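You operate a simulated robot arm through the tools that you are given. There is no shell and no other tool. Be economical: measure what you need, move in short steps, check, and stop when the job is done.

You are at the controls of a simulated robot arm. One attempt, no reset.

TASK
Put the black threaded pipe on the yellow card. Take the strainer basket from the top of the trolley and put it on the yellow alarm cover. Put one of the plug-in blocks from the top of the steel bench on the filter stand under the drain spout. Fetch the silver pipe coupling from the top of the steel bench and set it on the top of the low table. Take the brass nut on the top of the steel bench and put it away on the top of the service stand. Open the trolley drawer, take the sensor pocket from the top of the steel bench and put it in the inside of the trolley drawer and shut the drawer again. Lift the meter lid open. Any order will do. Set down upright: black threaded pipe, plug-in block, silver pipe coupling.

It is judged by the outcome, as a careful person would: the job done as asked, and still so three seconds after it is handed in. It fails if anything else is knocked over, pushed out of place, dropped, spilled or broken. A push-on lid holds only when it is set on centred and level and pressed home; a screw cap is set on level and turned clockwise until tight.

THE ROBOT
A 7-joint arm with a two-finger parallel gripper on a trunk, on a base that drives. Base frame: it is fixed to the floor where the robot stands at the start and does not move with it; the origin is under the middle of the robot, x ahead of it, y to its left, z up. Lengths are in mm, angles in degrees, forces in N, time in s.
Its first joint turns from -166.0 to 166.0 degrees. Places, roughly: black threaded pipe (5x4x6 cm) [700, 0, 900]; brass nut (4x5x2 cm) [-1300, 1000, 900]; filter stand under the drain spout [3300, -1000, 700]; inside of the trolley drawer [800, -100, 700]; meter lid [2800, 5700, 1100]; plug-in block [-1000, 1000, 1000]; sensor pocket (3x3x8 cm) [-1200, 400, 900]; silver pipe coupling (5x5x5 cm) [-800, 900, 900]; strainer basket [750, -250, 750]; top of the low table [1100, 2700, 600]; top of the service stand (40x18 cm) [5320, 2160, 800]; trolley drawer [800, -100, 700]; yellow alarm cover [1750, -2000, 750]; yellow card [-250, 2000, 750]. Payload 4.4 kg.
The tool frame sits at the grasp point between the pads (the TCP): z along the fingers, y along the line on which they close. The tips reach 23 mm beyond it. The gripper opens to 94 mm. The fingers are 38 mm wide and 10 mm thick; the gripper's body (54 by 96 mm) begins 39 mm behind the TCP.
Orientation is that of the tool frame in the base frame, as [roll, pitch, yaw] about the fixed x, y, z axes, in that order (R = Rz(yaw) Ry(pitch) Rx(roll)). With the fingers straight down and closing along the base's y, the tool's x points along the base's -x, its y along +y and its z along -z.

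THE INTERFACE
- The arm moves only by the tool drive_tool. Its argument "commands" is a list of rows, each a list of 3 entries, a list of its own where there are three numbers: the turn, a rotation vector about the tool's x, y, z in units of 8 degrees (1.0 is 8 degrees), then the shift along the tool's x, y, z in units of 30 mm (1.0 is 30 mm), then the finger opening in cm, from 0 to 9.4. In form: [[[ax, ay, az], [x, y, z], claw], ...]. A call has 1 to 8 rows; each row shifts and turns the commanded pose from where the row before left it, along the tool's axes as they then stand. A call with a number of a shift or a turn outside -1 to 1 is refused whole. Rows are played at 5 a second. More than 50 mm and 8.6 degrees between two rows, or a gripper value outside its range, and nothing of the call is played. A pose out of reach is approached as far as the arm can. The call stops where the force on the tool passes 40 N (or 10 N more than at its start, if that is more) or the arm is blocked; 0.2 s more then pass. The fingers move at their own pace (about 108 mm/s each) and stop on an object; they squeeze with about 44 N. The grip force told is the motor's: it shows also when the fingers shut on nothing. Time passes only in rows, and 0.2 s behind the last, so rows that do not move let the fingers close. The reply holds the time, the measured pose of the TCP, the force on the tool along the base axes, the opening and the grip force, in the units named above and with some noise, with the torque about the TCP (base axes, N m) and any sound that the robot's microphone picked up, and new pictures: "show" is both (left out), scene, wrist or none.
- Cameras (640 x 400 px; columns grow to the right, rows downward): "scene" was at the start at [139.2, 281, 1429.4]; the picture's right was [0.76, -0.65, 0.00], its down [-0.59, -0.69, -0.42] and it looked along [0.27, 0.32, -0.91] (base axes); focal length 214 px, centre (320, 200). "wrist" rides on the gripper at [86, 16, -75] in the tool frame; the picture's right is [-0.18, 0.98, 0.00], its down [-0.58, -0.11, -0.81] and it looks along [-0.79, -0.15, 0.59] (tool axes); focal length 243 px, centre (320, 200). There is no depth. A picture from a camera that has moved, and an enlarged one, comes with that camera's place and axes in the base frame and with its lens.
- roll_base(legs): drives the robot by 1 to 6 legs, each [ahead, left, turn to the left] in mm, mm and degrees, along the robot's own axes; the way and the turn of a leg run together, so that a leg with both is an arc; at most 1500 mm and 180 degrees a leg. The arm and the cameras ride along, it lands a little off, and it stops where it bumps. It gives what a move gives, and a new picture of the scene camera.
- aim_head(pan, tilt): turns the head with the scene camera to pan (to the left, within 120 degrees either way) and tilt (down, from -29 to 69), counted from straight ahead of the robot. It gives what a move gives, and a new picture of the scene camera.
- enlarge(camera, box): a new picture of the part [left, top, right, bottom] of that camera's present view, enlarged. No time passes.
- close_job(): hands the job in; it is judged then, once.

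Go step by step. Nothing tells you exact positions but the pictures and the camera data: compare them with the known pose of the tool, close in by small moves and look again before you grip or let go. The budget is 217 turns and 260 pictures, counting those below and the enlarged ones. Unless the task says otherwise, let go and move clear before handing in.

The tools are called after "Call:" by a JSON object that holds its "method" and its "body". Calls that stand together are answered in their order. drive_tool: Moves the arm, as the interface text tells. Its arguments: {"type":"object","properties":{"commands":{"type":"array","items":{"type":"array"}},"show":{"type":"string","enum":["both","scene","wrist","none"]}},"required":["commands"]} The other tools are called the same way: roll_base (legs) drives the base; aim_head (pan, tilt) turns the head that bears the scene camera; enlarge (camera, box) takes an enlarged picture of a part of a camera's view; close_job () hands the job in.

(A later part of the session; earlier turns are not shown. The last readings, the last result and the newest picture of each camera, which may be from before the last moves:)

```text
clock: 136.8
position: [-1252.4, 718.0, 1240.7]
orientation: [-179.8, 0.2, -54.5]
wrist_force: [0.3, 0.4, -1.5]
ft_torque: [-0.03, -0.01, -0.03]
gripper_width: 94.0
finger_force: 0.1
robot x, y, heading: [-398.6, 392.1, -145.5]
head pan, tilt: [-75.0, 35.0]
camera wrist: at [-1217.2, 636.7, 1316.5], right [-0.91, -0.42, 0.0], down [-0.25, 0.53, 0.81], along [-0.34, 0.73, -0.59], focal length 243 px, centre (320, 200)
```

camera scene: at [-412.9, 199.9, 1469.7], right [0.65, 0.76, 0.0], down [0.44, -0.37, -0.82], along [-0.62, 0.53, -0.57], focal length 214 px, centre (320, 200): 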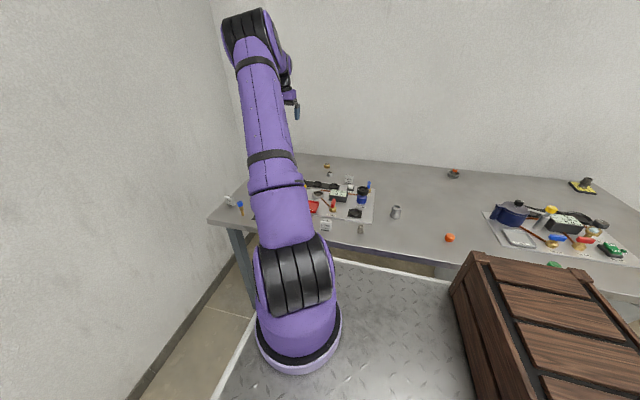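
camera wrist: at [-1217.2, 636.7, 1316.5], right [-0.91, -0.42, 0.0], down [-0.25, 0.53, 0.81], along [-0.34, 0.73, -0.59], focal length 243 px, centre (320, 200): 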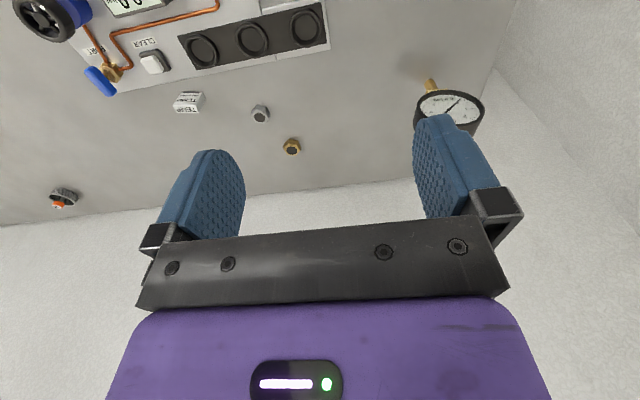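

The blocks are the white LINK/SPEED/TEMP ones; the coupling, brass nut and the blue-capped sensor pocket at (-1205,422) are clear. I back the base a little and bring the tool over the pocket.

Call:
{"method": "roll_base", "body": {"legs": [[-120, 0, 0]]}}

Call:
{"method": "drive_tool", "body": {"commands": [[[0, 0, 0], [1, 0.94, 0], 7], [[0, 0, 0], [1, 0.94, 0], 7], [[0, 0, 0], [1, 0.94, 0], 7], [[0, 0, 0], [1, 0.94, 0], 7], [[0, 0, 0], [1, 0.94, 0], 7], [[0, 0, 0], [1, 0.94, 0], 7], [[0, 0, 0], [1, 0.94, 0], 7], [[0, 0, 0], [0.9, 0.9, 0.5], 7]], "show": "wrist"}}

```text
clock: 138.0
position: [-1155.7, 783.4, 1242.6]
orientation: [-179.8, 0.2, -54.5]
wrist_force: [0.5, -0.1, 0.5]
ft_torque: [-0.03, 0.0, 0.01]
gripper_width: 94.0
finger_force: 0.1
robot x, y, heading: [-302.2, 463.8, -145.1]
head pan, tilt: [-75.0, 35.0]
camera scene: at [-313.8, 268.2, 1469.7], right [0.65, 0.76, 0.0], down [0.44, -0.37, -0.82], along [-0.63, 0.53, -0.57], focal length 214 px, centre (320, 200)
```

scene: 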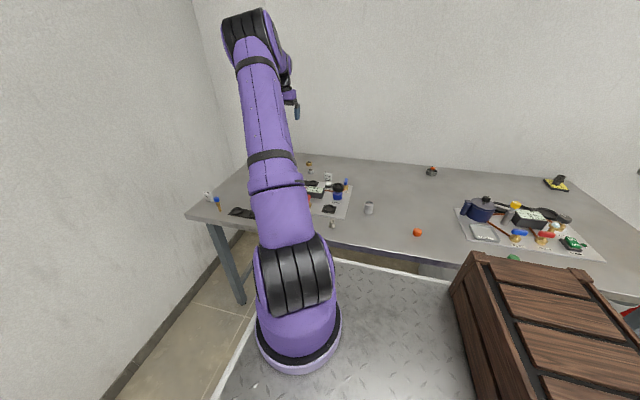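

```text
clock: 139.8
position: [-1199.4, 460.3, 1222.5]
orientation: [-179.8, 0.3, -54.6]
wrist_force: [0.2, 0.7, 0.4]
ft_torque: [-0.05, -0.01, -0.01]
gripper_width: 70.5
finger_force: 0.1
robot x, y, heading: [-292.7, 460.7, -145.4]
head pan, tilt: [-75.0, 35.0]
camera wrist: at [-1163.5, 379.6, 1298.0], right [-0.91, -0.42, 0.0], down [-0.25, 0.53, 0.81], along [-0.34, 0.73, -0.59], focal length 243 px, centre (320, 200)
```

wrist: 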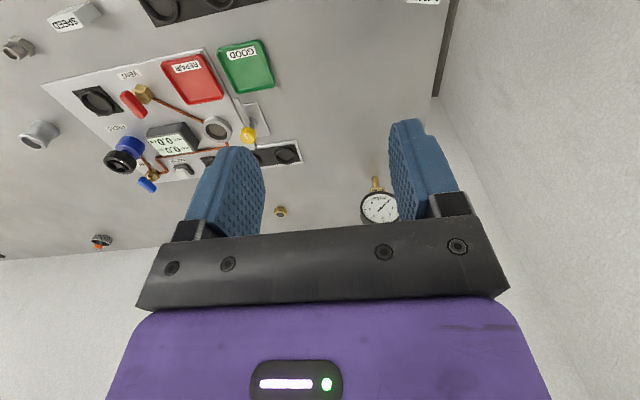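

I shift the last bit and descend to get the pocket into view.

Call:
{"method": "drive_tool", "body": {"commands": [[[0, 0, 0], [0.87, 0.83, 0.5], 7], [[0, 0, 0], [0, 0, 1], 7], [[0, 0, 0], [0, 0, 1], 7], [[0, 0, 0], [0, 0, 1], 7], [[0, 0, 0], [0, 0, 1], 7], [[0, 0, 0], [0, 0, 1], 7]], "show": "wrist"}}

```text
clock: 141.2
position: [-1204.4, 430.3, 1059.8]
orientation: [-179.9, 0.3, -54.5]
wrist_force: [-0.8, 0.2, 0.1]
ft_torque: [-0.02, 0.03, -0.02]
gripper_width: 70.0
finger_force: 0.1
robot x, y, heading: [-301.0, 461.4, -145.4]
head pan, tilt: [-75.0, 35.0]
camera wrist: at [-1168.0, 348.1, 1134.6], right [-0.91, -0.42, 0.0], down [-0.25, 0.53, 0.81], along [-0.34, 0.73, -0.59], focal length 243 px, centre (320, 200)
```

wrist: 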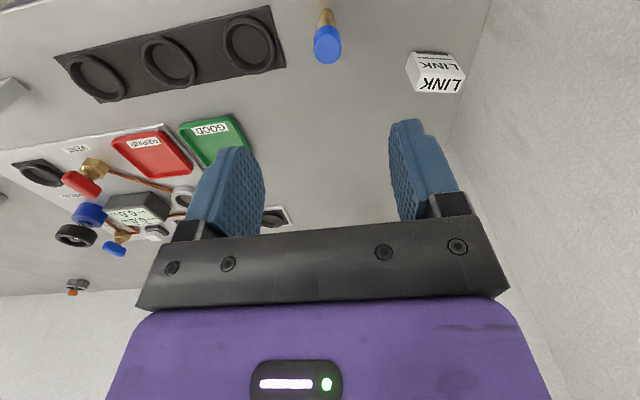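

The pocket is right below; small shift and descend to its cap.

Call:
{"method": "drive_tool", "body": {"commands": [[[0, 0, 0], [0.33, 0.28, 1], 7], [[0, 0, 0], [0, 0, 1], 7], [[0, 0, 0], [0, 0, 1], 7]], "show": "wrist"}}

```text
clock: 142.0
position: [-1205.5, 416.6, 970.8]
orientation: [-180.0, 0.4, -54.4]
wrist_force: [-0.1, -0.7, 0.2]
ft_torque: [-0.02, -0.01, -0.04]
gripper_width: 70.0
finger_force: 0.0
robot x, y, heading: [-297.2, 463.1, -145.0]
head pan, tilt: [-75.0, 35.0]
camera wrist: at [-1169.1, 334.7, 1045.2], right [-0.91, -0.42, 0.0], down [-0.25, 0.53, 0.81], along [-0.34, 0.73, -0.59], focal length 243 px, centre (320, 200)
```

wrist: 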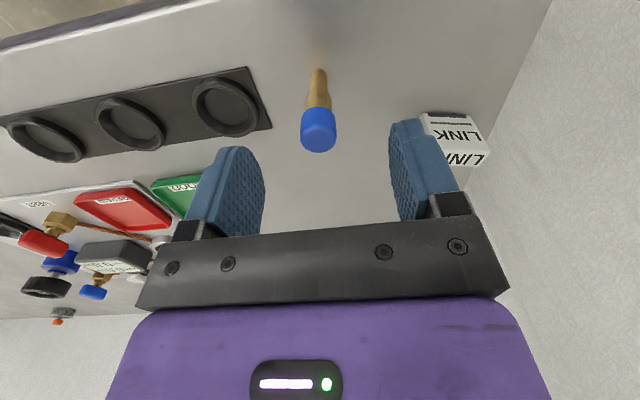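

Aligned. Descend 65 mm, close, lift.

Call:
{"method": "drive_tool", "body": {"commands": [[[0, 0, 0], [0, 0, 0.9], 7], [[0, 0, 0], [0, 0, 0.9], 7], [[0, 0, 0], [0, 0, 0.35], 7], [[0, 0, 0], [0, 0, 0], 0], [[0, 0, 0], [0, 0, 0], 0], [[0, 0, 0], [0, 0, 0], 0]], "show": "wrist"}}

```text
clock: 143.4
position: [-1205.7, 416.0, 905.4]
orientation: [-179.7, 0.2, -54.4]
wrist_force: [-0.6, 0.0, 0.0]
ft_torque: [0.04, 0.03, 0.02]
gripper_width: 21.0
finger_force: 43.7
robot x, y, heading: [-299.6, 459.9, -145.2]
head pan, tilt: [-75.0, 35.0]
camera wrist: at [-1169.8, 334.4, 980.3], right [-0.91, -0.42, 0.0], down [-0.25, 0.53, 0.81], along [-0.34, 0.73, -0.59], focal length 243 px, centre (320, 200)
```

wrist: 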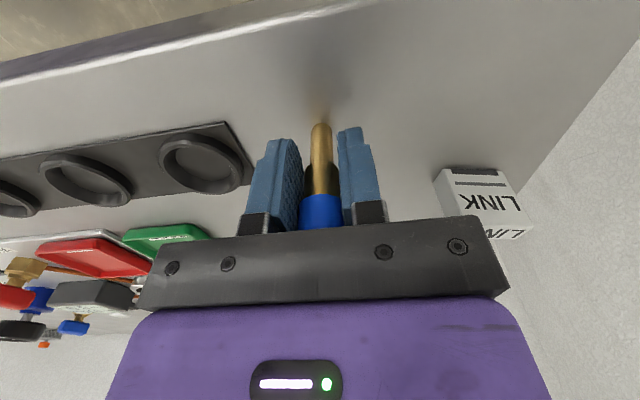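

Gripped. I lift, draw in, and drive to the trolley drawer, turning clear of the shelf.

Call:
{"method": "drive_tool", "body": {"commands": [[[0, 0, 0], [0, 0, -1], 0], [[0, 0, 0], [0, 0, -1], 0], [[0, 0, 0], [0, 0, -1], 0], [[0, 0, 0], [0.55, -0.78, -0.9], 0], [[0, 0, 0], [0.55, -0.78, -0.9], 0], [[0, 0, 0], [0.55, -0.78, -0.9], 0], [[0, 0, 0], [0.55, -0.78, -0.9], 0], [[0, 0, 0], [0.55, -0.78, -0.9], 0]], "show": "none"}}

Call:
{"method": "drive_tool", "body": {"commands": [[[0, 0, 0], [0.55, -0.78, -0.9], 0], [[0, 0, 0], [0.55, -0.78, -0.9], 0], [[0, 0, 0], [0.55, -0.78, -0.9], 0], [[0, 0, 0], [0.55, -0.78, -0.5], 0]], "show": "none"}}

Call:
{"method": "roll_base", "body": {"legs": [[0, 130, 0], [0, 0, 90], [134, -194, 0]]}}

```text
clock: 145.2
position: [-1061.7, 414.7, 1127.8]
orientation: [-179.7, 0.2, -54.4]
wrist_force: [-0.5, 0.4, -1.9]
ft_torque: [-0.01, -0.06, -0.03]
gripper_width: 20.9
finger_force: 43.6
robot x, y, heading: [-298.5, 462.6, -145.4]
head pan, tilt: [-75.0, 35.0]
```

```text
clock: 146.2
position: [-946.6, 416.0, 1225.4]
orientation: [-179.9, 0.3, -54.3]
wrist_force: [-0.2, -0.2, -1.5]
ft_torque: [-0.01, -0.08, -0.01]
gripper_width: 20.7
finger_force: 44.4
robot x, y, heading: [-300.0, 461.6, -145.3]
head pan, tilt: [-75.0, 35.0]
```

```text
clock: 152.7
position: [-277.4, -520.4, 1226.7]
orientation: [-179.9, 0.2, 34.9]
wrist_force: [-0.6, -0.2, -1.9]
ft_torque: [0.05, 0.01, -0.03]
gripper_width: 20.5
finger_force: 43.4
robot x, y, heading: [-315.9, 128.9, -56.0]
head pan, tilt: [-75.0, 35.0]
camera scene: at [-120.8, 111.5, 1469.7], right [-0.76, 0.65, 0.0], down [0.38, 0.43, -0.82], along [-0.54, -0.62, -0.57], focal length 214 px, centre (320, 200)
```

scene: 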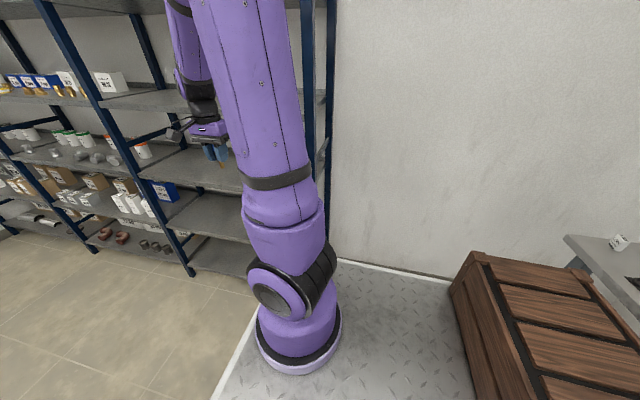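

Well placed. I turn the head to the drawer.

Call:
{"method": "aim_head", "body": {"pan": 20, "tilt": 45}}

Call:
{"method": "enlarge", "body": {"camera": "scene", "box": [200, 100, 440, 250]}}

```text
clock: 154.4
position: [-276.4, -520.0, 1226.0]
orientation: [-179.8, 0.2, 35.0]
wrist_force: [-0.4, 0.0, -0.7]
ft_torque: [-0.02, -0.01, 0.01]
gripper_width: 20.6
finger_force: 43.5
robot x, y, heading: [-315.7, 130.2, -55.8]
head pan, tilt: [20.0, 45.0]
camera scene: at [2.7, 130.5, 1454.9], right [-0.59, -0.81, 0.0], down [-0.57, 0.41, -0.71], along [0.57, -0.41, -0.71], focal length 214 px, centre (320, 200)
```

scene: 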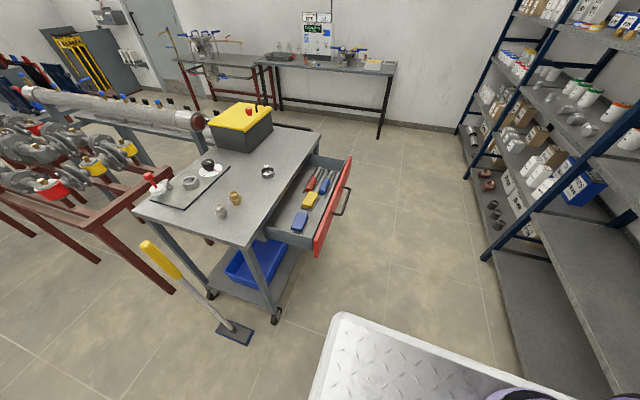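

```text
2.67 times, centred on (320, 175) of scene
camera zoom: at [2.7, 130.5, 1454.9], right [-0.59, -0.81, 0.0], down [-0.57, 0.41, -0.71], along [0.57, -0.41, -0.71], focal length 572 px, centre (320, 267)
```

zoom: 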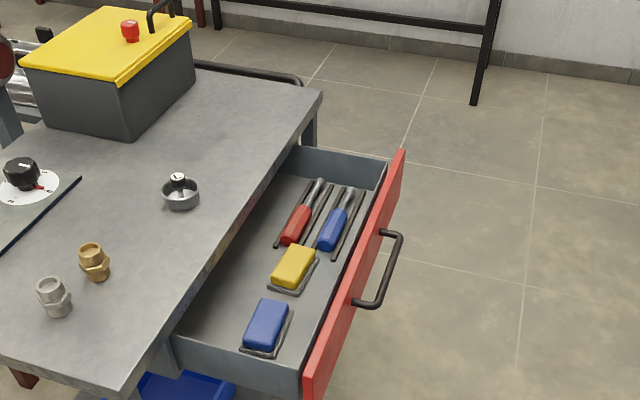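

The free strip is between the blue box and the drawer front. I swing the tool around toward the drawer at height, turning it to yaw 125.

Call:
{"method": "drive_tool", "body": {"commands": [[[0, 0, 0], [1, 0.7, 0], 0], [[0, 0, 0], [1, 0.7, 0], 0], [[0, 0, 0], [1, 0.7, 0], 0], [[0, 0, 0], [1, 0.7, 0], 0], [[0, 0, 0], [1, 0.7, 0], 0], [[0, 0, 0], [1, 0.7, 0], 0], [[0, 0, 0], [1, 0.7, 0], 0], [[0, 0, 0], [1, 0.7, 0], 0]], "show": "none"}}

Call:
{"method": "drive_tool", "body": {"commands": [[[0, 0, 0], [1, 0.7, 0], 0], [[0, 0, 0], [1, 0.7, 0], 0], [[0, 0, -1], [1, 0.7, 0], 0], [[0, 0, -1], [1, 0.4, 0], 0], [[0, 0, -1], [1, 0.1, 0], 0], [[0, 0, -1], [1, 0.2, 0], 0], [[0, 0, -1], [1, 0.35, 0], 0], [[0, 0, -1], [0.9, 0.5, 0], 0]], "show": "none"}}

Call:
{"method": "drive_tool", "body": {"commands": [[[0, 0, -1], [0.7, 0.7, 0], 0], [[0, 0, -1], [0.6, 0.8, 0], 0], [[0, 0, -1], [0.5, 0.9, 0], 0], [[0, 0, -1], [0.35, 0.95, 0], 0], [[0, 0, -1], [0.2, 1, 0], 0], [[0, 0, -0.25], [0.18, 1, 0], 0], [[0, 0, 0], [0.18, 1, 0], 0], [[0, 0, 0], [0.18, 1, 0], 0]], "show": "wrist"}}

```text
clock: 156.2
position: [16.2, -519.1, 1224.8]
orientation: [-179.9, 0.2, 35.0]
wrist_force: [-0.6, 0.4, 0.8]
ft_torque: [0.0, -0.05, -0.03]
gripper_width: 20.7
finger_force: 44.3
robot x, y, heading: [-314.3, 127.2, -55.8]
head pan, tilt: [20.0, 45.0]
```

```text
clock: 158.0
position: [241.0, -415.5, 1223.8]
orientation: [-179.6, 0.0, 83.0]
wrist_force: [-0.7, -1.1, 0.2]
ft_torque: [-0.01, -0.03, 0.01]
gripper_width: 20.4
finger_force: 44.6
robot x, y, heading: [-313.5, 134.0, -55.8]
head pan, tilt: [20.0, 45.0]
```

```text
clock: 159.8
position: [424.5, -261.0, 1221.4]
orientation: [-179.8, -0.2, 124.9]
wrist_force: [-0.1, -0.4, -1.2]
ft_torque: [0.04, -0.02, -0.03]
gripper_width: 20.1
finger_force: 43.8
robot x, y, heading: [-315.7, 126.2, -56.2]
head pan, tilt: [20.0, 45.0]
camera wrist: at [387.6, -181.5, 1297.5], right [0.91, 0.41, 0.0], down [0.25, -0.54, 0.81], along [0.33, -0.73, -0.59], focal length 243 px, centre (320, 200)
```

wrist: 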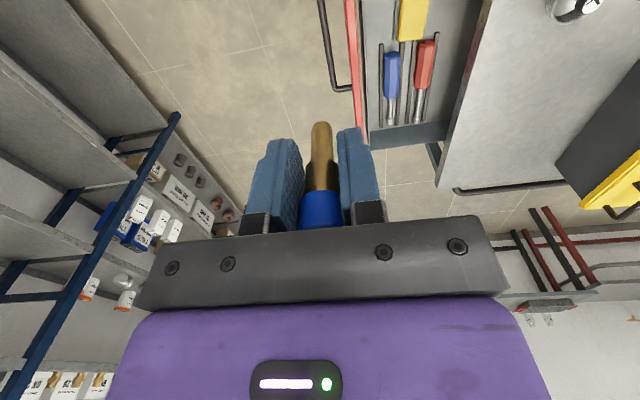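

Shift over the strip and descend to z≈1040 to look.

Call:
{"method": "drive_tool", "body": {"commands": [[[0, 0, 0], [0.5, 1, 0.9], 0], [[0, 0, 0], [0.5, 1, 0.9], 0], [[0, 0, 0], [0.5, 1, 0.9], 0], [[0, 0, 0], [0, 0, 1], 0], [[0, 0, 0], [0, 0, 1], 0], [[0, 0, 0], [0, 0, 1], 0], [[0, 0, 0], [0, 0, 1], 0]], "show": "both"}}

Call:
{"method": "enlarge", "body": {"camera": "scene", "box": [200, 100, 440, 250]}}

```text
clock: 161.4
position: [472.2, -172.6, 1020.8]
orientation: [-179.8, -0.1, 124.9]
wrist_force: [-0.5, -0.3, -1.1]
ft_torque: [-0.01, 0.01, -0.02]
gripper_width: 20.5
finger_force: 44.1
robot x, y, heading: [-314.5, 125.5, -55.9]
head pan, tilt: [20.0, 45.0]
camera scene: at [2.6, 130.6, 1454.9], right [-0.59, -0.81, 0.0], down [-0.57, 0.41, -0.71], along [0.57, -0.41, -0.71], focal length 214 px, centre (320, 200)
camera wrist: at [435.0, -93.8, 1096.9], right [0.91, 0.41, 0.0], down [0.25, -0.54, 0.81], along [0.33, -0.73, -0.59], focal length 243 px, centre (320, 200)
```

scene: 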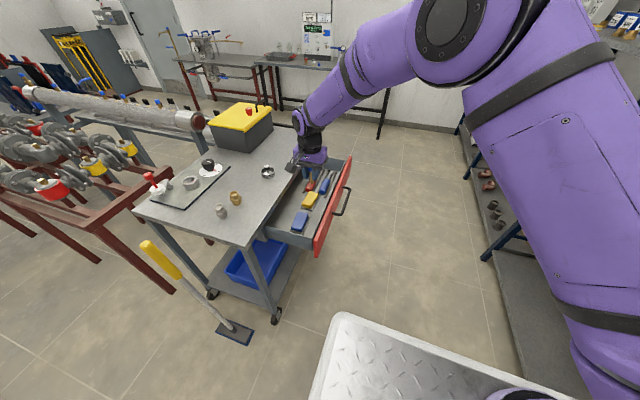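
wrist: 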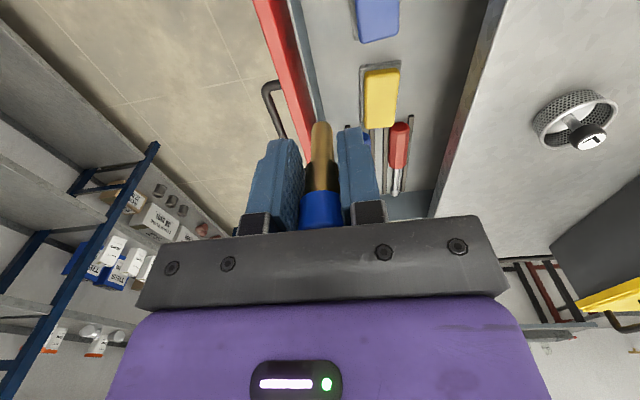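

```text
2.67 times, centred on (320, 175) of scene
camera zoom: at [2.6, 130.6, 1454.9], right [-0.59, -0.81, 0.0], down [-0.57, 0.41, -0.71], along [0.57, -0.41, -0.71], focal length 572 px, centre (320, 267)
```

zoom: 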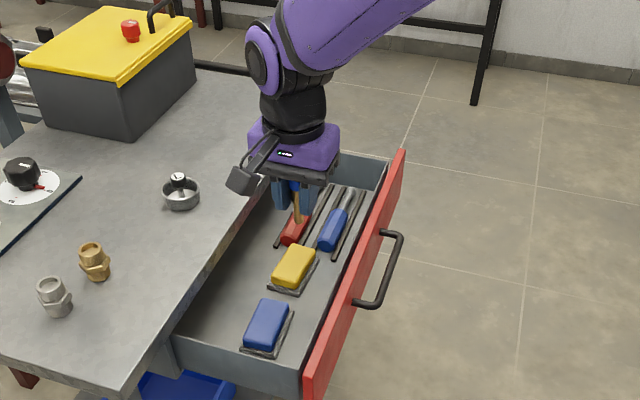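

The strip is about 60 mm wide, centred ~13 mm further in. I tilt the pocket 48° so it can be laid down, and lower toward the drawer floor.

Call:
{"method": "drive_tool", "body": {"commands": [[[0, 1, 0], [0, 0.07, 0], 0], [[0, 1, 0], [0, 0.07, 0], 0], [[0, 1, 0], [0, 0.07, 0], 0], [[0, 1, 0], [0, 0.07, 0], 0], [[0, 1, 0], [0, 0.07, 0], 0], [[0, 1, 0], [0, 0.07, 0], 0]], "show": "none"}}

Call:
{"method": "drive_tool", "body": {"commands": [[[0, 0, 0], [-0.743, 0, 0.669], 0], [[0, 0, 0], [-0.743, 0, 0.669], 0], [[0, 0, 0], [-0.743, 0, 0.669], 0], [[0, 0, 0], [-0.743, 0, 0.669], 0], [[0, 0, 0], [-0.743, 0, 0.669], 0], [[0, 0, 0], [-0.743, 0, 0.669], 0]], "show": "both"}}

Call:
{"method": "enlarge", "body": {"camera": "scene", "box": [240, 140, 400, 260]}}

```text
clock: 162.8
position: [484.2, -166.2, 1020.3]
orientation: [-179.6, -48.3, 124.8]
wrist_force: [-0.8, 0.8, 0.0]
ft_torque: [-0.03, 0.01, 0.02]
gripper_width: 20.1
finger_force: 44.4
robot x, y, heading: [-312.9, 131.6, -55.9]
head pan, tilt: [20.0, 45.0]
```

```text
clock: 164.2
position: [482.4, -167.6, 842.0]
orientation: [-179.7, -48.2, 124.8]
wrist_force: [-0.1, -0.4, -0.3]
ft_torque: [0.0, -0.01, 0.0]
gripper_width: 20.7
finger_force: 44.4
robot x, y, heading: [-312.0, 130.0, -55.8]
head pan, tilt: [20.0, 45.0]
camera scene: at [2.6, 130.7, 1454.9], right [-0.59, -0.81, 0.0], down [-0.57, 0.41, -0.71], along [0.57, -0.41, -0.71], focal length 214 px, centre (320, 200)
camera wrist: at [494.4, -157.8, 957.0], right [0.88, 0.46, -0.14], down [0.48, -0.87, 0.11], along [-0.07, -0.16, -0.98], focal length 243 px, centre (320, 200)
```

scene: 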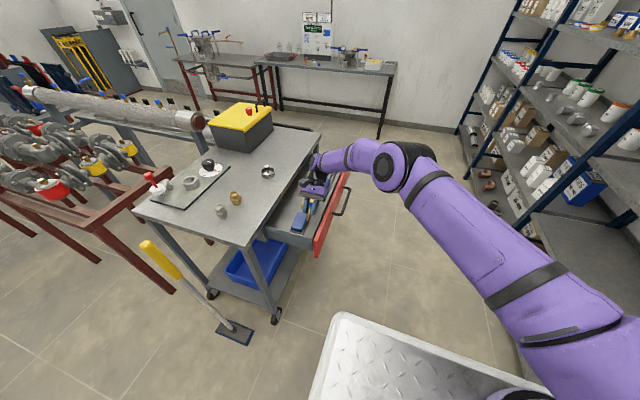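
wrist: 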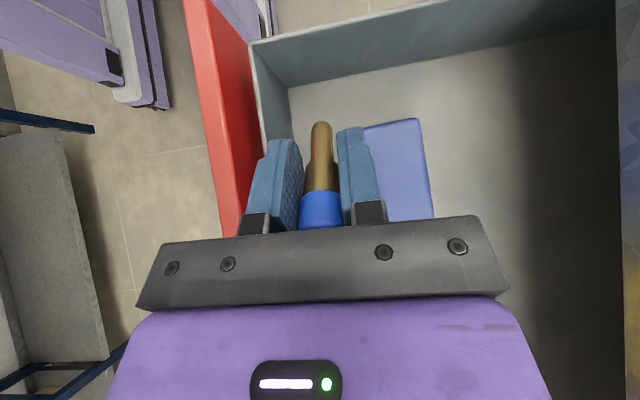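

```text
3.33 times, centred on (320, 200) of scene
camera zoom: at [2.6, 130.7, 1454.9], right [-0.59, -0.81, 0.0], down [-0.57, 0.41, -0.71], along [0.57, -0.41, -0.71], focal length 715 px, centre (320, 200)
```

zoom: 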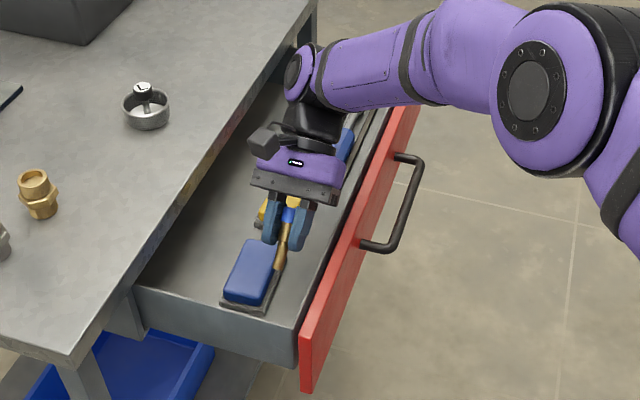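

Good view: the pocket hangs over the strip, tip clear. I lower it to the floor with small steps.

Call:
{"method": "drive_tool", "body": {"commands": [[[0, 0, 0], [-0.743, 0, 0.669], 0], [[0, 0, 0], [-0.743, 0, 0.669], 0], [[0, 0, 0], [-0.15, 0, 0.134], 0], [[0, 0, 0], [-0.1, 0, 0.09], 0], [[0, 0, 0], [-0.1, 0, 0.09], 0]], "show": "wrist"}}

```text
clock: 164.9
position: [487.8, -165.5, 787.1]
orientation: [179.7, -47.9, 125.1]
wrist_force: [-0.7, 5.5, 13.1]
ft_torque: [-0.95, 0.14, -0.12]
gripper_width: 20.5
finger_force: 43.9
robot x, y, heading: [-316.1, 127.8, -55.9]
head pan, tilt: [20.0, 45.0]
stopped in row 3: the force on the tool passed its limit at 56 N (the readings are from after the stop); the commanded pose is now the measured one
camera wrist: at [498.6, -154.6, 903.0], right [0.88, 0.46, -0.13], down [0.48, -0.87, 0.11], along [-0.07, -0.16, -0.99], focal length 243 px, centre (320, 200)
```

wrist: 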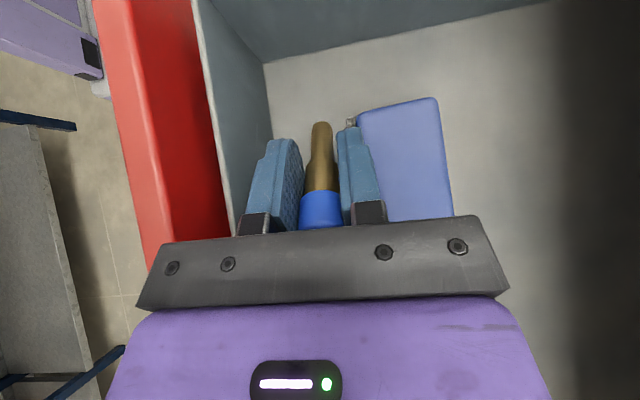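

Contact at z=787. I check what touches.

Call:
{"method": "enlarge", "body": {"camera": "scene", "box": [270, 160, 370, 235]}}

Call:
{"method": "enlarge", "body": {"camera": "wrist", "box": [200, 80, 460, 240]}}

```text
5.33 times, centred on (320, 198) of scene
camera zoom: at [2.2, 131.0, 1455.0], right [-0.59, -0.81, 0.0], down [-0.57, 0.41, -0.71], along [0.57, -0.41, -0.71], focal length 1144 px, centre (320, 213)
```

zoom: 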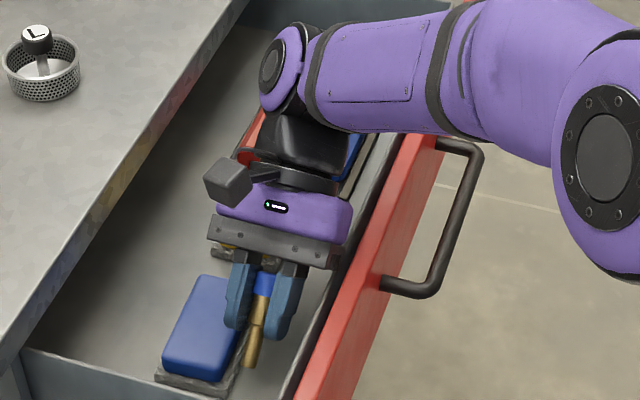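

```text
2.46 times, centred on (330, 160) of wrist
camera zoom: at [498.6, -154.6, 903.0], right [0.88, 0.46, -0.13], down [0.48, -0.87, 0.11], along [-0.07, -0.16, -0.99], focal length 597 px, centre (295, 298)
```

zoom: 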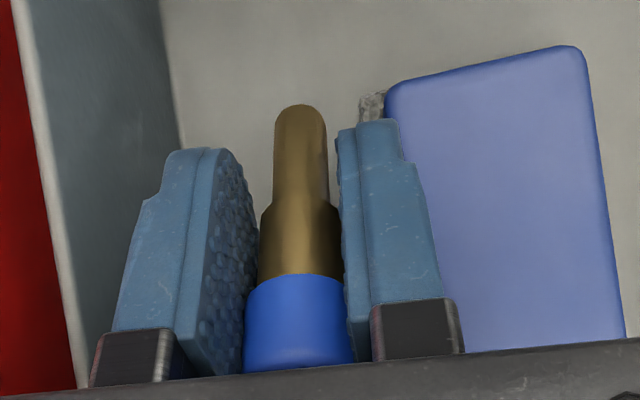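

Fingers are snug between box and drawer front; the tip is ~18 mm above the drawer floor. I rise 4 mm, open just enough to let it slide down, and look.

Call:
{"method": "drive_tool", "body": {"commands": [[[0, 0, 0], [0.1, 0, -0.09], 0], [[0, 0, 0], [0, 0, 0], 3.0], [[0, 0, 0], [0, 0, 0], 3.2], [[0, 0, 0], [0, 0, 0], 3.2], [[0, 0, 0], [0.3, 0, -0.27], 3.6], [[0, 0, 0], [0.743, 0, -0.669], 3.6], [[0, 0, 0], [0.743, 0, -0.669], 3.6], [[0, 0, 0], [0.743, 0, -0.669], 3.6]], "show": "wrist"}}

```text
clock: 166.7
position: [484.3, -166.9, 891.5]
orientation: [-180.0, -48.1, 124.9]
wrist_force: [0.4, -0.1, -1.3]
ft_torque: [0.01, 0.04, -0.01]
gripper_width: 35.9
finger_force: 0.0
robot x, y, heading: [-316.1, 130.8, -56.1]
head pan, tilt: [20.0, 45.0]
camera wrist: at [497.4, -155.6, 1005.2], right [0.88, 0.46, -0.14], down [0.48, -0.87, 0.11], along [-0.07, -0.16, -0.98], focal length 243 px, centre (320, 200)
```

wrist: 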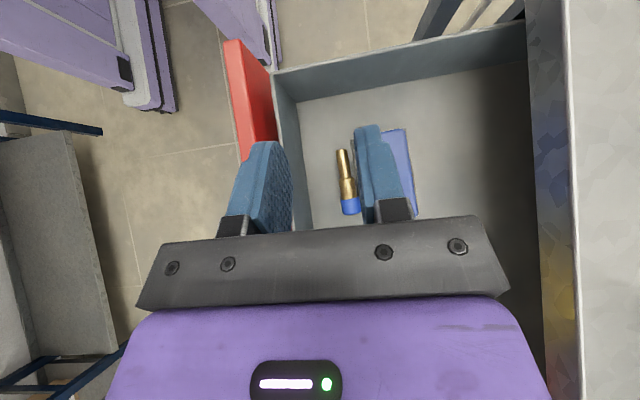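

The pocket lies flat in the drawer. I level the tool, move outside the drawer and set up to grasp the handle again.

Call:
{"method": "drive_tool", "body": {"commands": [[[0, -1, 0], [0.58, 0, -0.69], 6], [[0, -1, 0], [0.48, 0, -0.76], 9.4], [[0, -1, 0], [0.37, 0, -0.82], 9.4], [[0, -1, 0], [0.25, 0, -0.87], 9.4], [[0, -1, 0], [0.12, 0, -0.89], 9.4], [[0, -1, 0], [0, 0, -0.9], 9.4]], "show": "none"}}

Call:
{"method": "drive_tool", "body": {"commands": [[[0, 0, 0], [-0.7, -0.95, 0], 9.4], [[0, 0, 0], [-0.7, -0.95, 0], 9.4], [[0, 0, 0], [-0.7, -0.95, 0], 9.4], [[0, 0, 0], [-0.7, -0.95, 0], 9.4], [[0, 0, 0], [-0.7, -0.95, 0], 9.4], [[0, 0, 0], [-0.7, -0.95, 0], 9.4], [[0, 0, 0], [-0.7, -0.95, 0], 9.4], [[0, 0, -0.2], [-0.7, -0.95, 0], 9.4]], "show": "none"}}

Call:
{"method": "drive_tool", "body": {"commands": [[[-0.98, 0, 0], [0, -0.13, 0.92], 9.4], [[-0.98, 0, 0], [0, -0.26, 0.89], 9.4], [[-0.98, 0, 0], [0, -0.38, 0.85], 9.4], [[-0.98, 0, 0], [0, -0.48, 0.8], 9.4], [[-0.98, 0, 0], [0, -0.585, 0.72], 9.4], [[-0.98, 0, 0], [0, -0.68, 0.63], 9.4], [[-0.98, 0, 0], [0, -0.76, 0.53], 9.4], [[-0.98, 0, 0], [0, -0.83, 0.42], 9.4]], "show": "both"}}

```text
clock: 168.1
position: [500.0, -184.6, 1051.8]
orientation: [-179.9, 0.1, 124.9]
wrist_force: [0.9, -0.9, -0.9]
ft_torque: [0.03, 0.03, 0.02]
gripper_width: 94.0
finger_force: 0.1
robot x, y, heading: [-316.6, 126.5, -56.0]
head pan, tilt: [20.0, 45.0]
```

```text
clock: 169.9
position: [411.1, -450.3, 1051.7]
orientation: [179.9, 0.1, 126.6]
wrist_force: [0.3, 1.9, -0.1]
ft_torque: [-0.07, 0.0, -0.01]
gripper_width: 94.0
finger_force: 0.0
robot x, y, heading: [-314.9, 129.2, -55.5]
head pan, tilt: [20.0, 45.0]
```

```text
clock: 171.7
position: [386.1, -469.8, 833.9]
orientation: [117.1, 0.1, 126.5]
wrist_force: [-0.2, 0.6, 0.4]
ft_torque: [-0.04, 0.07, 0.0]
gripper_width: 93.9
finger_force: 0.2
robot x, y, heading: [-314.7, 126.9, -55.9]
head pan, tilt: [20.0, 45.0]
camera scene: at [2.7, 131.3, 1454.9], right [-0.59, -0.81, 0.0], down [-0.57, 0.41, -0.71], along [0.57, -0.41, -0.71], focal length 214 px, centre (320, 200)
camera wrist: at [285.6, -436.7, 883.8], right [0.47, 0.12, 0.88], down [-0.27, -0.92, 0.27], along [0.84, -0.36, -0.4], focal length 243 px, centre (320, 200)
```

scene: 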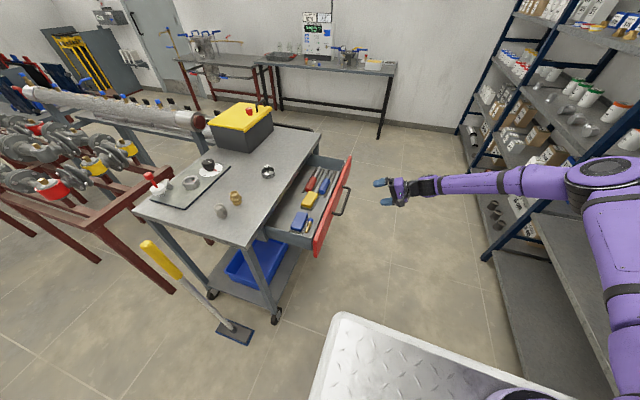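
wrist: 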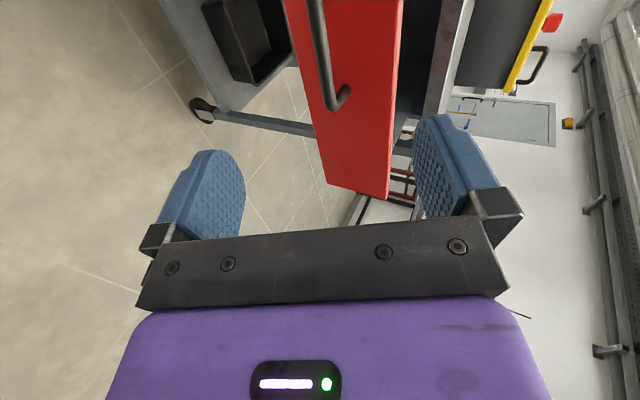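

I advance onto the handle.

Call:
{"method": "drive_tool", "body": {"commands": [[[0, 0, 0], [0.27, 0, 0.6], 9.4], [[0, 0, 0], [0.27, 0, 0.6], 9.4], [[0, 0, 0], [0.27, 0, 0.8], 9.4], [[0, 0, 0], [0, 0, 1], 9.4], [[0, 0, 0], [0, 0, 1], 9.4], [[0, 0, 0], [0, 0, 1], 9.4]], "show": "wrist"}}

```text
clock: 173.1
position: [474.4, -369.5, 766.3]
orientation: [117.2, 0.1, 126.4]
wrist_force: [-0.4, 0.2, 0.0]
ft_torque: [0.01, 0.02, 0.01]
gripper_width: 94.0
finger_force: 0.1
robot x, y, heading: [-317.6, 127.0, -55.9]
head pan, tilt: [20.0, 45.0]
camera wrist: at [375.5, -336.1, 814.5], right [0.47, 0.12, 0.87], down [-0.27, -0.92, 0.27], along [0.84, -0.37, -0.4], focal length 243 px, centre (320, 200)
```

wrist: 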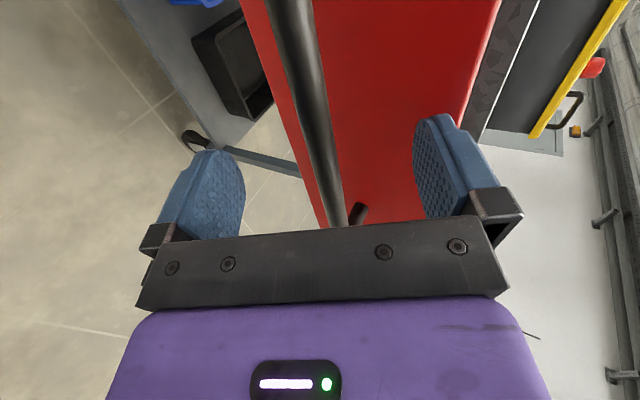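

Close and push the drawer in.

Call:
{"method": "drive_tool", "body": {"commands": [[[0, 0, 0], [0, 0, 0], 0], [[0, 0, 0], [0, 0, 0], 0], [[0, 0, 0], [0, 0, 0], 0], [[0, 0, 0], [0, 0.456, 0.89], 0], [[0, 0, 0], [0, 0.456, 0.89], 0], [[0, 0, 0], [0, 0.456, 0.89], 0], [[0, 0, 0], [0, 0.456, 0.89], 0], [[0, 0, 0], [0, 0.456, 0.89], 0]], "show": "none"}}

Call:
{"method": "drive_tool", "body": {"commands": [[[0, 0, 0], [0, 0.456, 0.89], 0], [[0, 0, 0], [0, 0.228, 0.445], 0], [[0, 0, 0], [0, 0.15, 0.3], 0], [[0, 0, 0], [0, 0.15, 0.3], 0], [[0, 0, 0], [0, 0.15, 0.3], 0]], "show": "both"}}

Call:
{"method": "enlarge", "body": {"camera": "scene", "box": [220, 120, 380, 240]}}

```text
clock: 174.9
position: [595.4, -282.1, 767.5]
orientation: [117.2, 0.0, 126.3]
wrist_force: [-2.8, -1.0, 7.4]
ft_torque: [0.52, 0.2, -0.35]
gripper_width: 13.9
finger_force: 44.8
robot x, y, heading: [-312.5, 129.2, -55.9]
head pan, tilt: [20.0, 45.0]
```

```text
clock: 175.8
position: [644.5, -247.3, 765.7]
orientation: [117.0, -0.1, 126.4]
wrist_force: [-17.8, -0.9, 11.2]
ft_torque: [0.75, 0.42, 0.34]
gripper_width: 13.8
finger_force: 44.8
robot x, y, heading: [-315.9, 125.9, -55.7]
head pan, tilt: [20.0, 45.0]
stopped in row 4: the force on the tool passed its limit at 43 N (the readings are from after the stop); the commanded pose is now the measured one
camera scene: at [1.5, 130.7, 1455.1], right [-0.59, -0.81, 0.0], down [-0.57, 0.41, -0.71], along [0.57, -0.41, -0.71], focal length 214 px, centre (320, 200)
camera wrist: at [544.6, -214.4, 815.8], right [0.47, 0.12, 0.88], down [-0.27, -0.92, 0.27], along [0.84, -0.36, -0.4], focal length 243 px, centre (320, 200)
```

scene: 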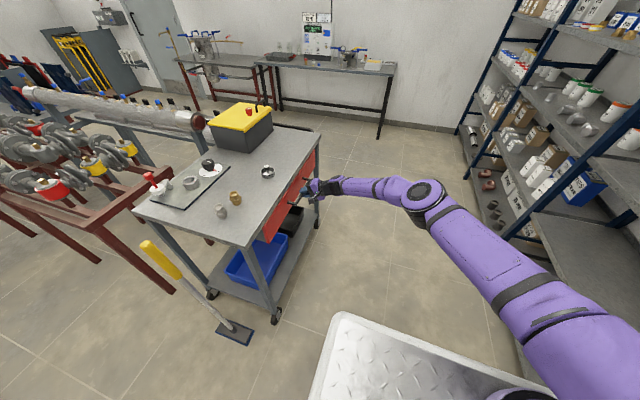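
wrist: 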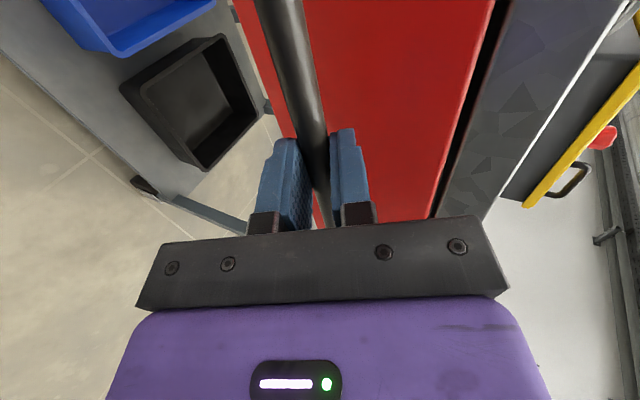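

```text
3.33 times, centred on (300, 180) of scene
camera zoom: at [1.5, 130.7, 1455.1], right [-0.59, -0.81, 0.0], down [-0.57, 0.41, -0.71], along [0.57, -0.41, -0.71], focal length 715 px, centre (387, 267)
```

zoom: 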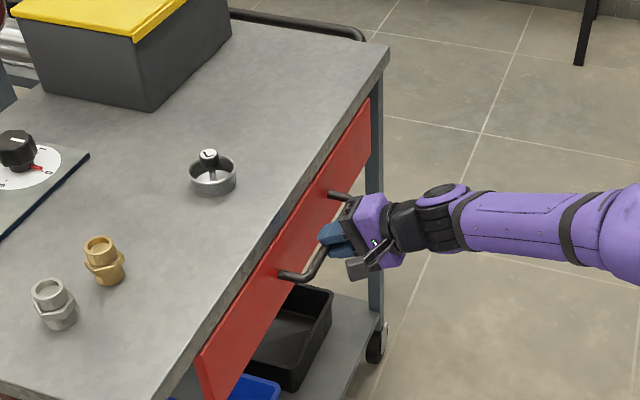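

The drawer is shut (within a millimetre of its original place). I release, back away and raise the tool.

Call:
{"method": "drive_tool", "body": {"commands": [[[0, 0, 0], [0, 0, 0], 9.4], [[0, 0, 0], [0, 0, 0], 9.4], [[0, 0, 0], [0, 0, 0], 9.4], [[0, 0, 0], [0, 0, -1], 9.4], [[0, 0, 0], [0, 0, -1], 9.4], [[0, 0, 0], [0, 0, -1], 9.4], [[0, 0, 0], [0, 0, -1], 9.4]], "show": "none"}}

Call:
{"method": "drive_tool", "body": {"commands": [[[0.98, 0, 0], [0, 0.76, -0.53], 9.4], [[0.98, 0, 0], [0, 0.68, -0.63], 9.4], [[0.98, 0, 0], [0, 0.585, -0.72], 9.4], [[0.98, 0, 0], [0, 0.48, -0.8], 9.4], [[0.98, 0, 0], [0, 0.363, -0.856], 9.4], [[0.98, 0, 0], [0, 0.24, -0.9], 9.4], [[0.98, 0, 0], [0, 0.11, -0.92], 9.4], [[0.98, 0, 0], [0, 0, -0.93], 9.4]], "show": "none"}}

Call:
{"method": "roll_base", "body": {"legs": [[205, 200, 0]]}}

```text
clock: 177.4
position: [559.2, -310.3, 820.0]
orientation: [117.1, 0.1, 126.4]
wrist_force: [-0.3, 1.6, -1.1]
ft_torque: [0.0, 0.0, -0.02]
gripper_width: 93.9
finger_force: 0.1
robot x, y, heading: [-314.0, 130.4, -56.2]
head pan, tilt: [20.0, 45.0]
```

```text
clock: 179.2
position: [533.3, -332.4, 1040.0]
orientation: [-180.0, 0.0, 126.4]
wrist_force: [-0.4, 0.3, 0.0]
ft_torque: [0.03, 0.02, 0.01]
gripper_width: 94.0
finger_force: 0.0
robot x, y, heading: [-312.9, 123.0, -56.1]
head pan, tilt: [20.0, 45.0]
```

```text
clock: 181.2
position: [816.8, -379.9, 1041.7]
orientation: [179.9, 0.0, 126.8]
wrist_force: [-0.3, -0.7, -0.2]
ft_torque: [0.0, -0.01, 0.02]
gripper_width: 93.9
finger_force: 0.0
robot x, y, heading: [-35.2, 72.7, -55.6]
head pan, tilt: [20.0, 45.0]
camera scene: at [283.0, 78.7, 1454.8], right [-0.58, -0.81, 0.0], down [-0.58, 0.41, -0.71], along [0.58, -0.41, -0.71], focal length 214 px, centre (320, 200)
```

scene: 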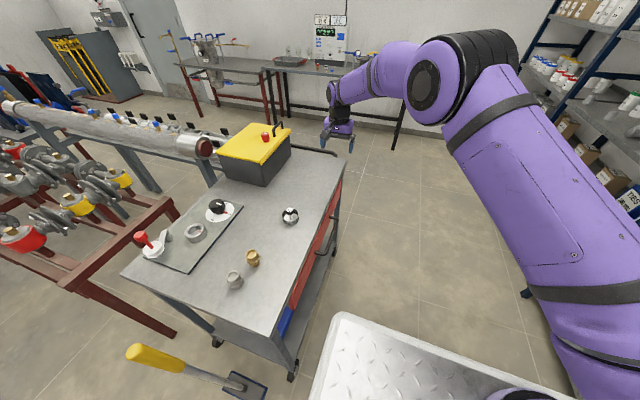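

Drawer shut. Now over to the basket at about (758,-127).

Call:
{"method": "drive_tool", "body": {"commands": [[[0, 0, 0], [1, 0.43, 0], 9.4], [[0, 0, 0], [1, 0.43, 0], 9.4], [[0, 0, 0], [1, 0.43, 0], 9.4], [[0, 0, 0], [1, 0.43, 0], 9.4], [[0, 0, 0], [1, 0.43, 0], 9.4], [[0, 0, 0], [1, 0.43, 0], 9.4], [[0, 0, 0], [1, 0.43, 0], 9.4], [[0, 0, 0], [1, 0.43, 0.5], 9.4]], "show": "wrist"}}

```text
clock: 183.0
position: [753.7, -129.7, 1028.0]
orientation: [179.8, 0.0, 126.7]
wrist_force: [-0.4, -0.9, 0.7]
ft_torque: [0.04, -0.03, 0.02]
gripper_width: 93.8
finger_force: 0.1
robot x, y, heading: [-34.8, 73.6, -55.5]
head pan, tilt: [20.0, 45.0]
camera wrist: at [714.3, -52.0, 1103.4], right [0.9, 0.44, 0.0], down [0.26, -0.53, 0.81], along [0.36, -0.72, -0.59], focal length 243 px, centre (320, 200)
```

wrist: 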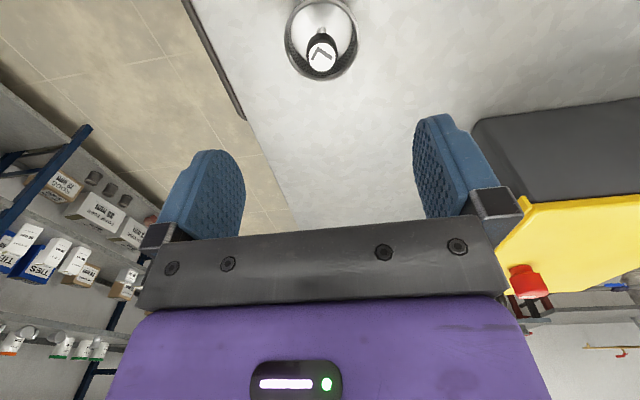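

The basket is directly below. I go lower and check the knob.

Call:
{"method": "drive_tool", "body": {"commands": [[[0, 0, 0], [0, 0, 1], 9.4], [[0, 0, 0], [0, 0, 1], 9.4], [[0, 0, 0], [0, 0, 1], 9.4]], "show": "wrist"}}

Call:
{"method": "enlarge", "body": {"camera": "scene", "box": [240, 170, 340, 245]}}

```text
clock: 183.8
position: [754.3, -125.8, 936.4]
orientation: [179.8, 0.0, 126.9]
wrist_force: [0.3, -0.3, 0.6]
ft_torque: [0.0, -0.03, -0.02]
gripper_width: 94.0
finger_force: 0.0
robot x, y, heading: [-33.2, 76.2, -55.6]
head pan, tilt: [20.0, 45.0]
camera wrist: at [714.8, -47.5, 1011.8], right [0.9, 0.44, 0.0], down [0.26, -0.53, 0.81], along [0.36, -0.72, -0.59], focal length 243 px, centre (320, 200)
```

wrist: 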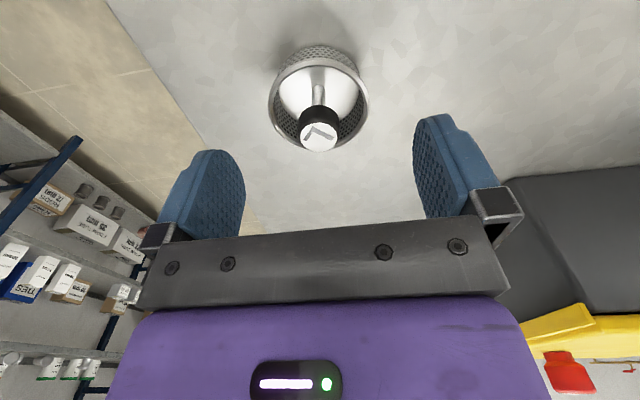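

```text
5.33 times, centred on (290, 208) of scene
camera zoom: at [282.6, 78.8, 1454.9], right [-0.58, -0.81, 0.0], down [-0.58, 0.41, -0.71], along [0.58, -0.41, -0.71], focal length 1144 px, centre (480, 160)
```

zoom: 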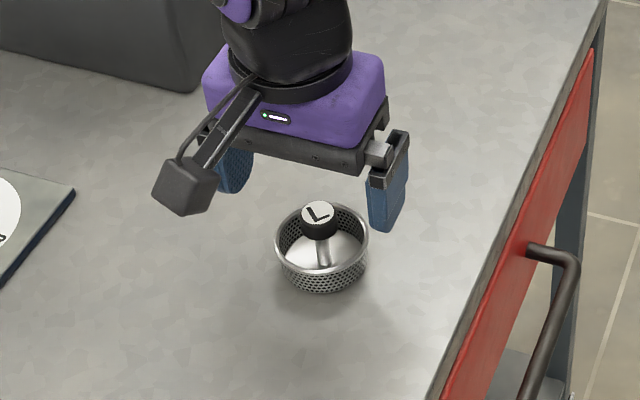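

I'll grip the basket around its rim (about 64 mm wide). Descend to z≈874 and close.

Call:
{"method": "drive_tool", "body": {"commands": [[[0, 0, 0], [0, 0, 1], 9.4], [[0, 0, 0], [0, 0, 0.7], 9.4], [[0, 0, 0], [0, 0, 0.35], 9.4], [[0, 0, 0], [0, 0, 0], 9.4]], "show": "wrist"}}

```text
clock: 184.8
position: [756.2, -126.2, 876.3]
orientation: [179.8, 0.0, 126.8]
wrist_force: [0.8, 1.1, -0.8]
ft_torque: [-0.03, -0.03, -0.01]
gripper_width: 94.1
finger_force: 0.0
robot x, y, heading: [-32.9, 75.6, -55.3]
head pan, tilt: [20.0, 45.0]
camera wrist: at [717.2, -47.1, 951.4], right [0.9, 0.44, 0.0], down [0.26, -0.53, 0.81], along [0.36, -0.72, -0.59], focal length 243 px, centre (320, 200)
```

wrist: 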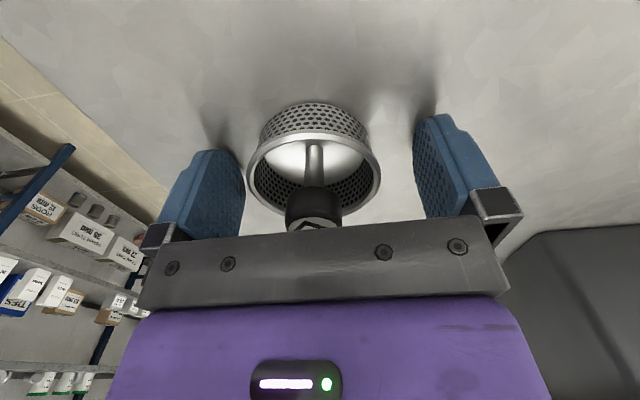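

Close and lift.

Call:
{"method": "drive_tool", "body": {"commands": [[[0, 0, 0], [0, -0.1, 0.1], 9.4], [[0, 0, 0], [0, 0, 0], 0], [[0, 0, 0], [0, 0, 0], 0], [[0, 0, 0], [0, 0, 0], 0], [[0, 0, 0], [0, 0, -0.8], 0], [[0, 0, 0], [0, 0, -0.8], 0]], "show": "wrist"}}

```text
clock: 186.2
position: [754.6, -125.5, 919.9]
orientation: [179.9, 0.0, 126.8]
wrist_force: [0.4, -0.1, -1.3]
ft_torque: [0.0, 0.0, -0.01]
gripper_width: 60.1
finger_force: 43.8
robot x, y, heading: [-30.4, 76.3, -55.1]
head pan, tilt: [20.0, 45.0]
camera wrist: at [715.3, -48.2, 995.3], right [0.9, 0.44, 0.0], down [0.26, -0.53, 0.81], along [0.36, -0.72, -0.59], focal length 243 px, centre (320, 200)
```

wrist: 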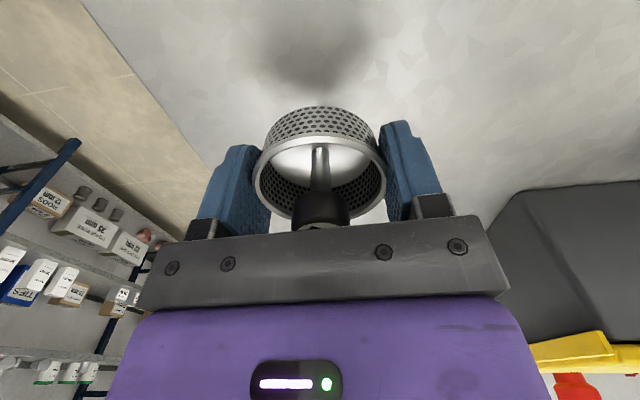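

Held. I raise the tool, swing it in front of the robot, and look toward the wall bench.

Call:
{"method": "drive_tool", "body": {"commands": [[[0, 0, 0], [0, 0, -1], 0], [[0, 0, 0], [0, 0, -1], 0], [[0, 0, 0], [0, -1, -1], 0], [[0, 0, 0], [-0.3, -1, -1], 0], [[0, 0, 0], [-0.3, -1, -1], 0], [[0, 0, 0], [-0.3, -1, -1], 0], [[0, 0, 0], [-0.3, -1, -1], 0], [[0, 0, 0], [-0.3, -1, -1], 0]], "show": "none"}}

Call:
{"method": "drive_tool", "body": {"commands": [[[0, 0, 0], [-0.3, -1, 0], 0], [[0, 0, 0], [-0.3, -1, 0], 0], [[0, 0, 0], [-0.3, -1, 0], 0], [[0, 0, 0], [-0.3, -1, 0], 0], [[0, 0, 0], [-0.3, -1, 0], 0], [[0, 0, 0], [-0.3, -1, 0], 0], [[0, 0, 0], [-0.3, -1, 0], 0], [[0, 0, 0], [-0.3, -1, 0], 0]], "show": "none"}}

Call:
{"method": "aim_head", "body": {"pan": 10, "tilt": 25}}

Call:
{"method": "enlarge", "body": {"camera": "scene", "box": [200, 60, 440, 210]}}

```text
clock: 188.0
position: [635.2, -268.7, 1158.2]
orientation: [179.8, -0.2, 126.9]
wrist_force: [1.0, 0.6, -1.2]
ft_torque: [-0.06, 0.05, -0.01]
gripper_width: 60.0
finger_force: 44.4
robot x, y, heading: [-33.3, 73.3, -55.5]
head pan, tilt: [20.0, 45.0]
```

```text
clock: 189.8
position: [487.2, -473.7, 1157.1]
orientation: [179.9, 0.0, 126.7]
wrist_force: [0.7, 0.3, -0.2]
ft_torque: [-0.05, 0.04, 0.01]
gripper_width: 59.9
finger_force: 44.2
robot x, y, heading: [-35.0, 74.3, -55.6]
head pan, tilt: [20.0, 45.0]
```

```text
clock: 190.6
position: [489.1, -473.1, 1157.9]
orientation: [179.8, 0.0, 126.8]
wrist_force: [0.0, 0.4, -0.8]
ft_torque: [0.02, -0.01, 0.02]
gripper_width: 59.9
finger_force: 44.1
robot x, y, heading: [-31.7, 72.0, -55.2]
head pan, tilt: [10.0, 25.0]
camera scene: at [281.3, 60.2, 1485.4], right [-0.71, -0.7, 0.0], down [-0.3, 0.3, -0.91], along [0.64, -0.65, -0.42], focal length 214 px, centre (320, 200)
```

scene: 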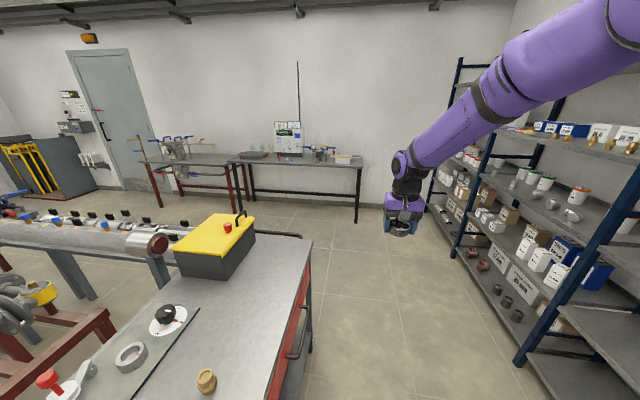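

```text
2.67 times, centred on (320, 135) of scene
camera zoom: at [281.3, 60.2, 1485.4], right [-0.71, -0.7, 0.0], down [-0.3, 0.3, -0.91], along [0.64, -0.65, -0.42], focal length 572 px, centre (320, 373)
```

zoom: 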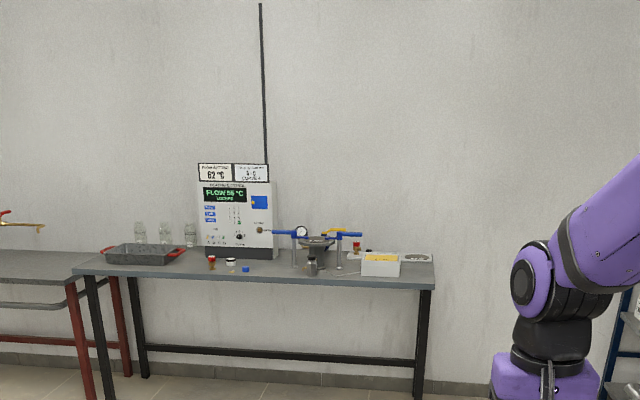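

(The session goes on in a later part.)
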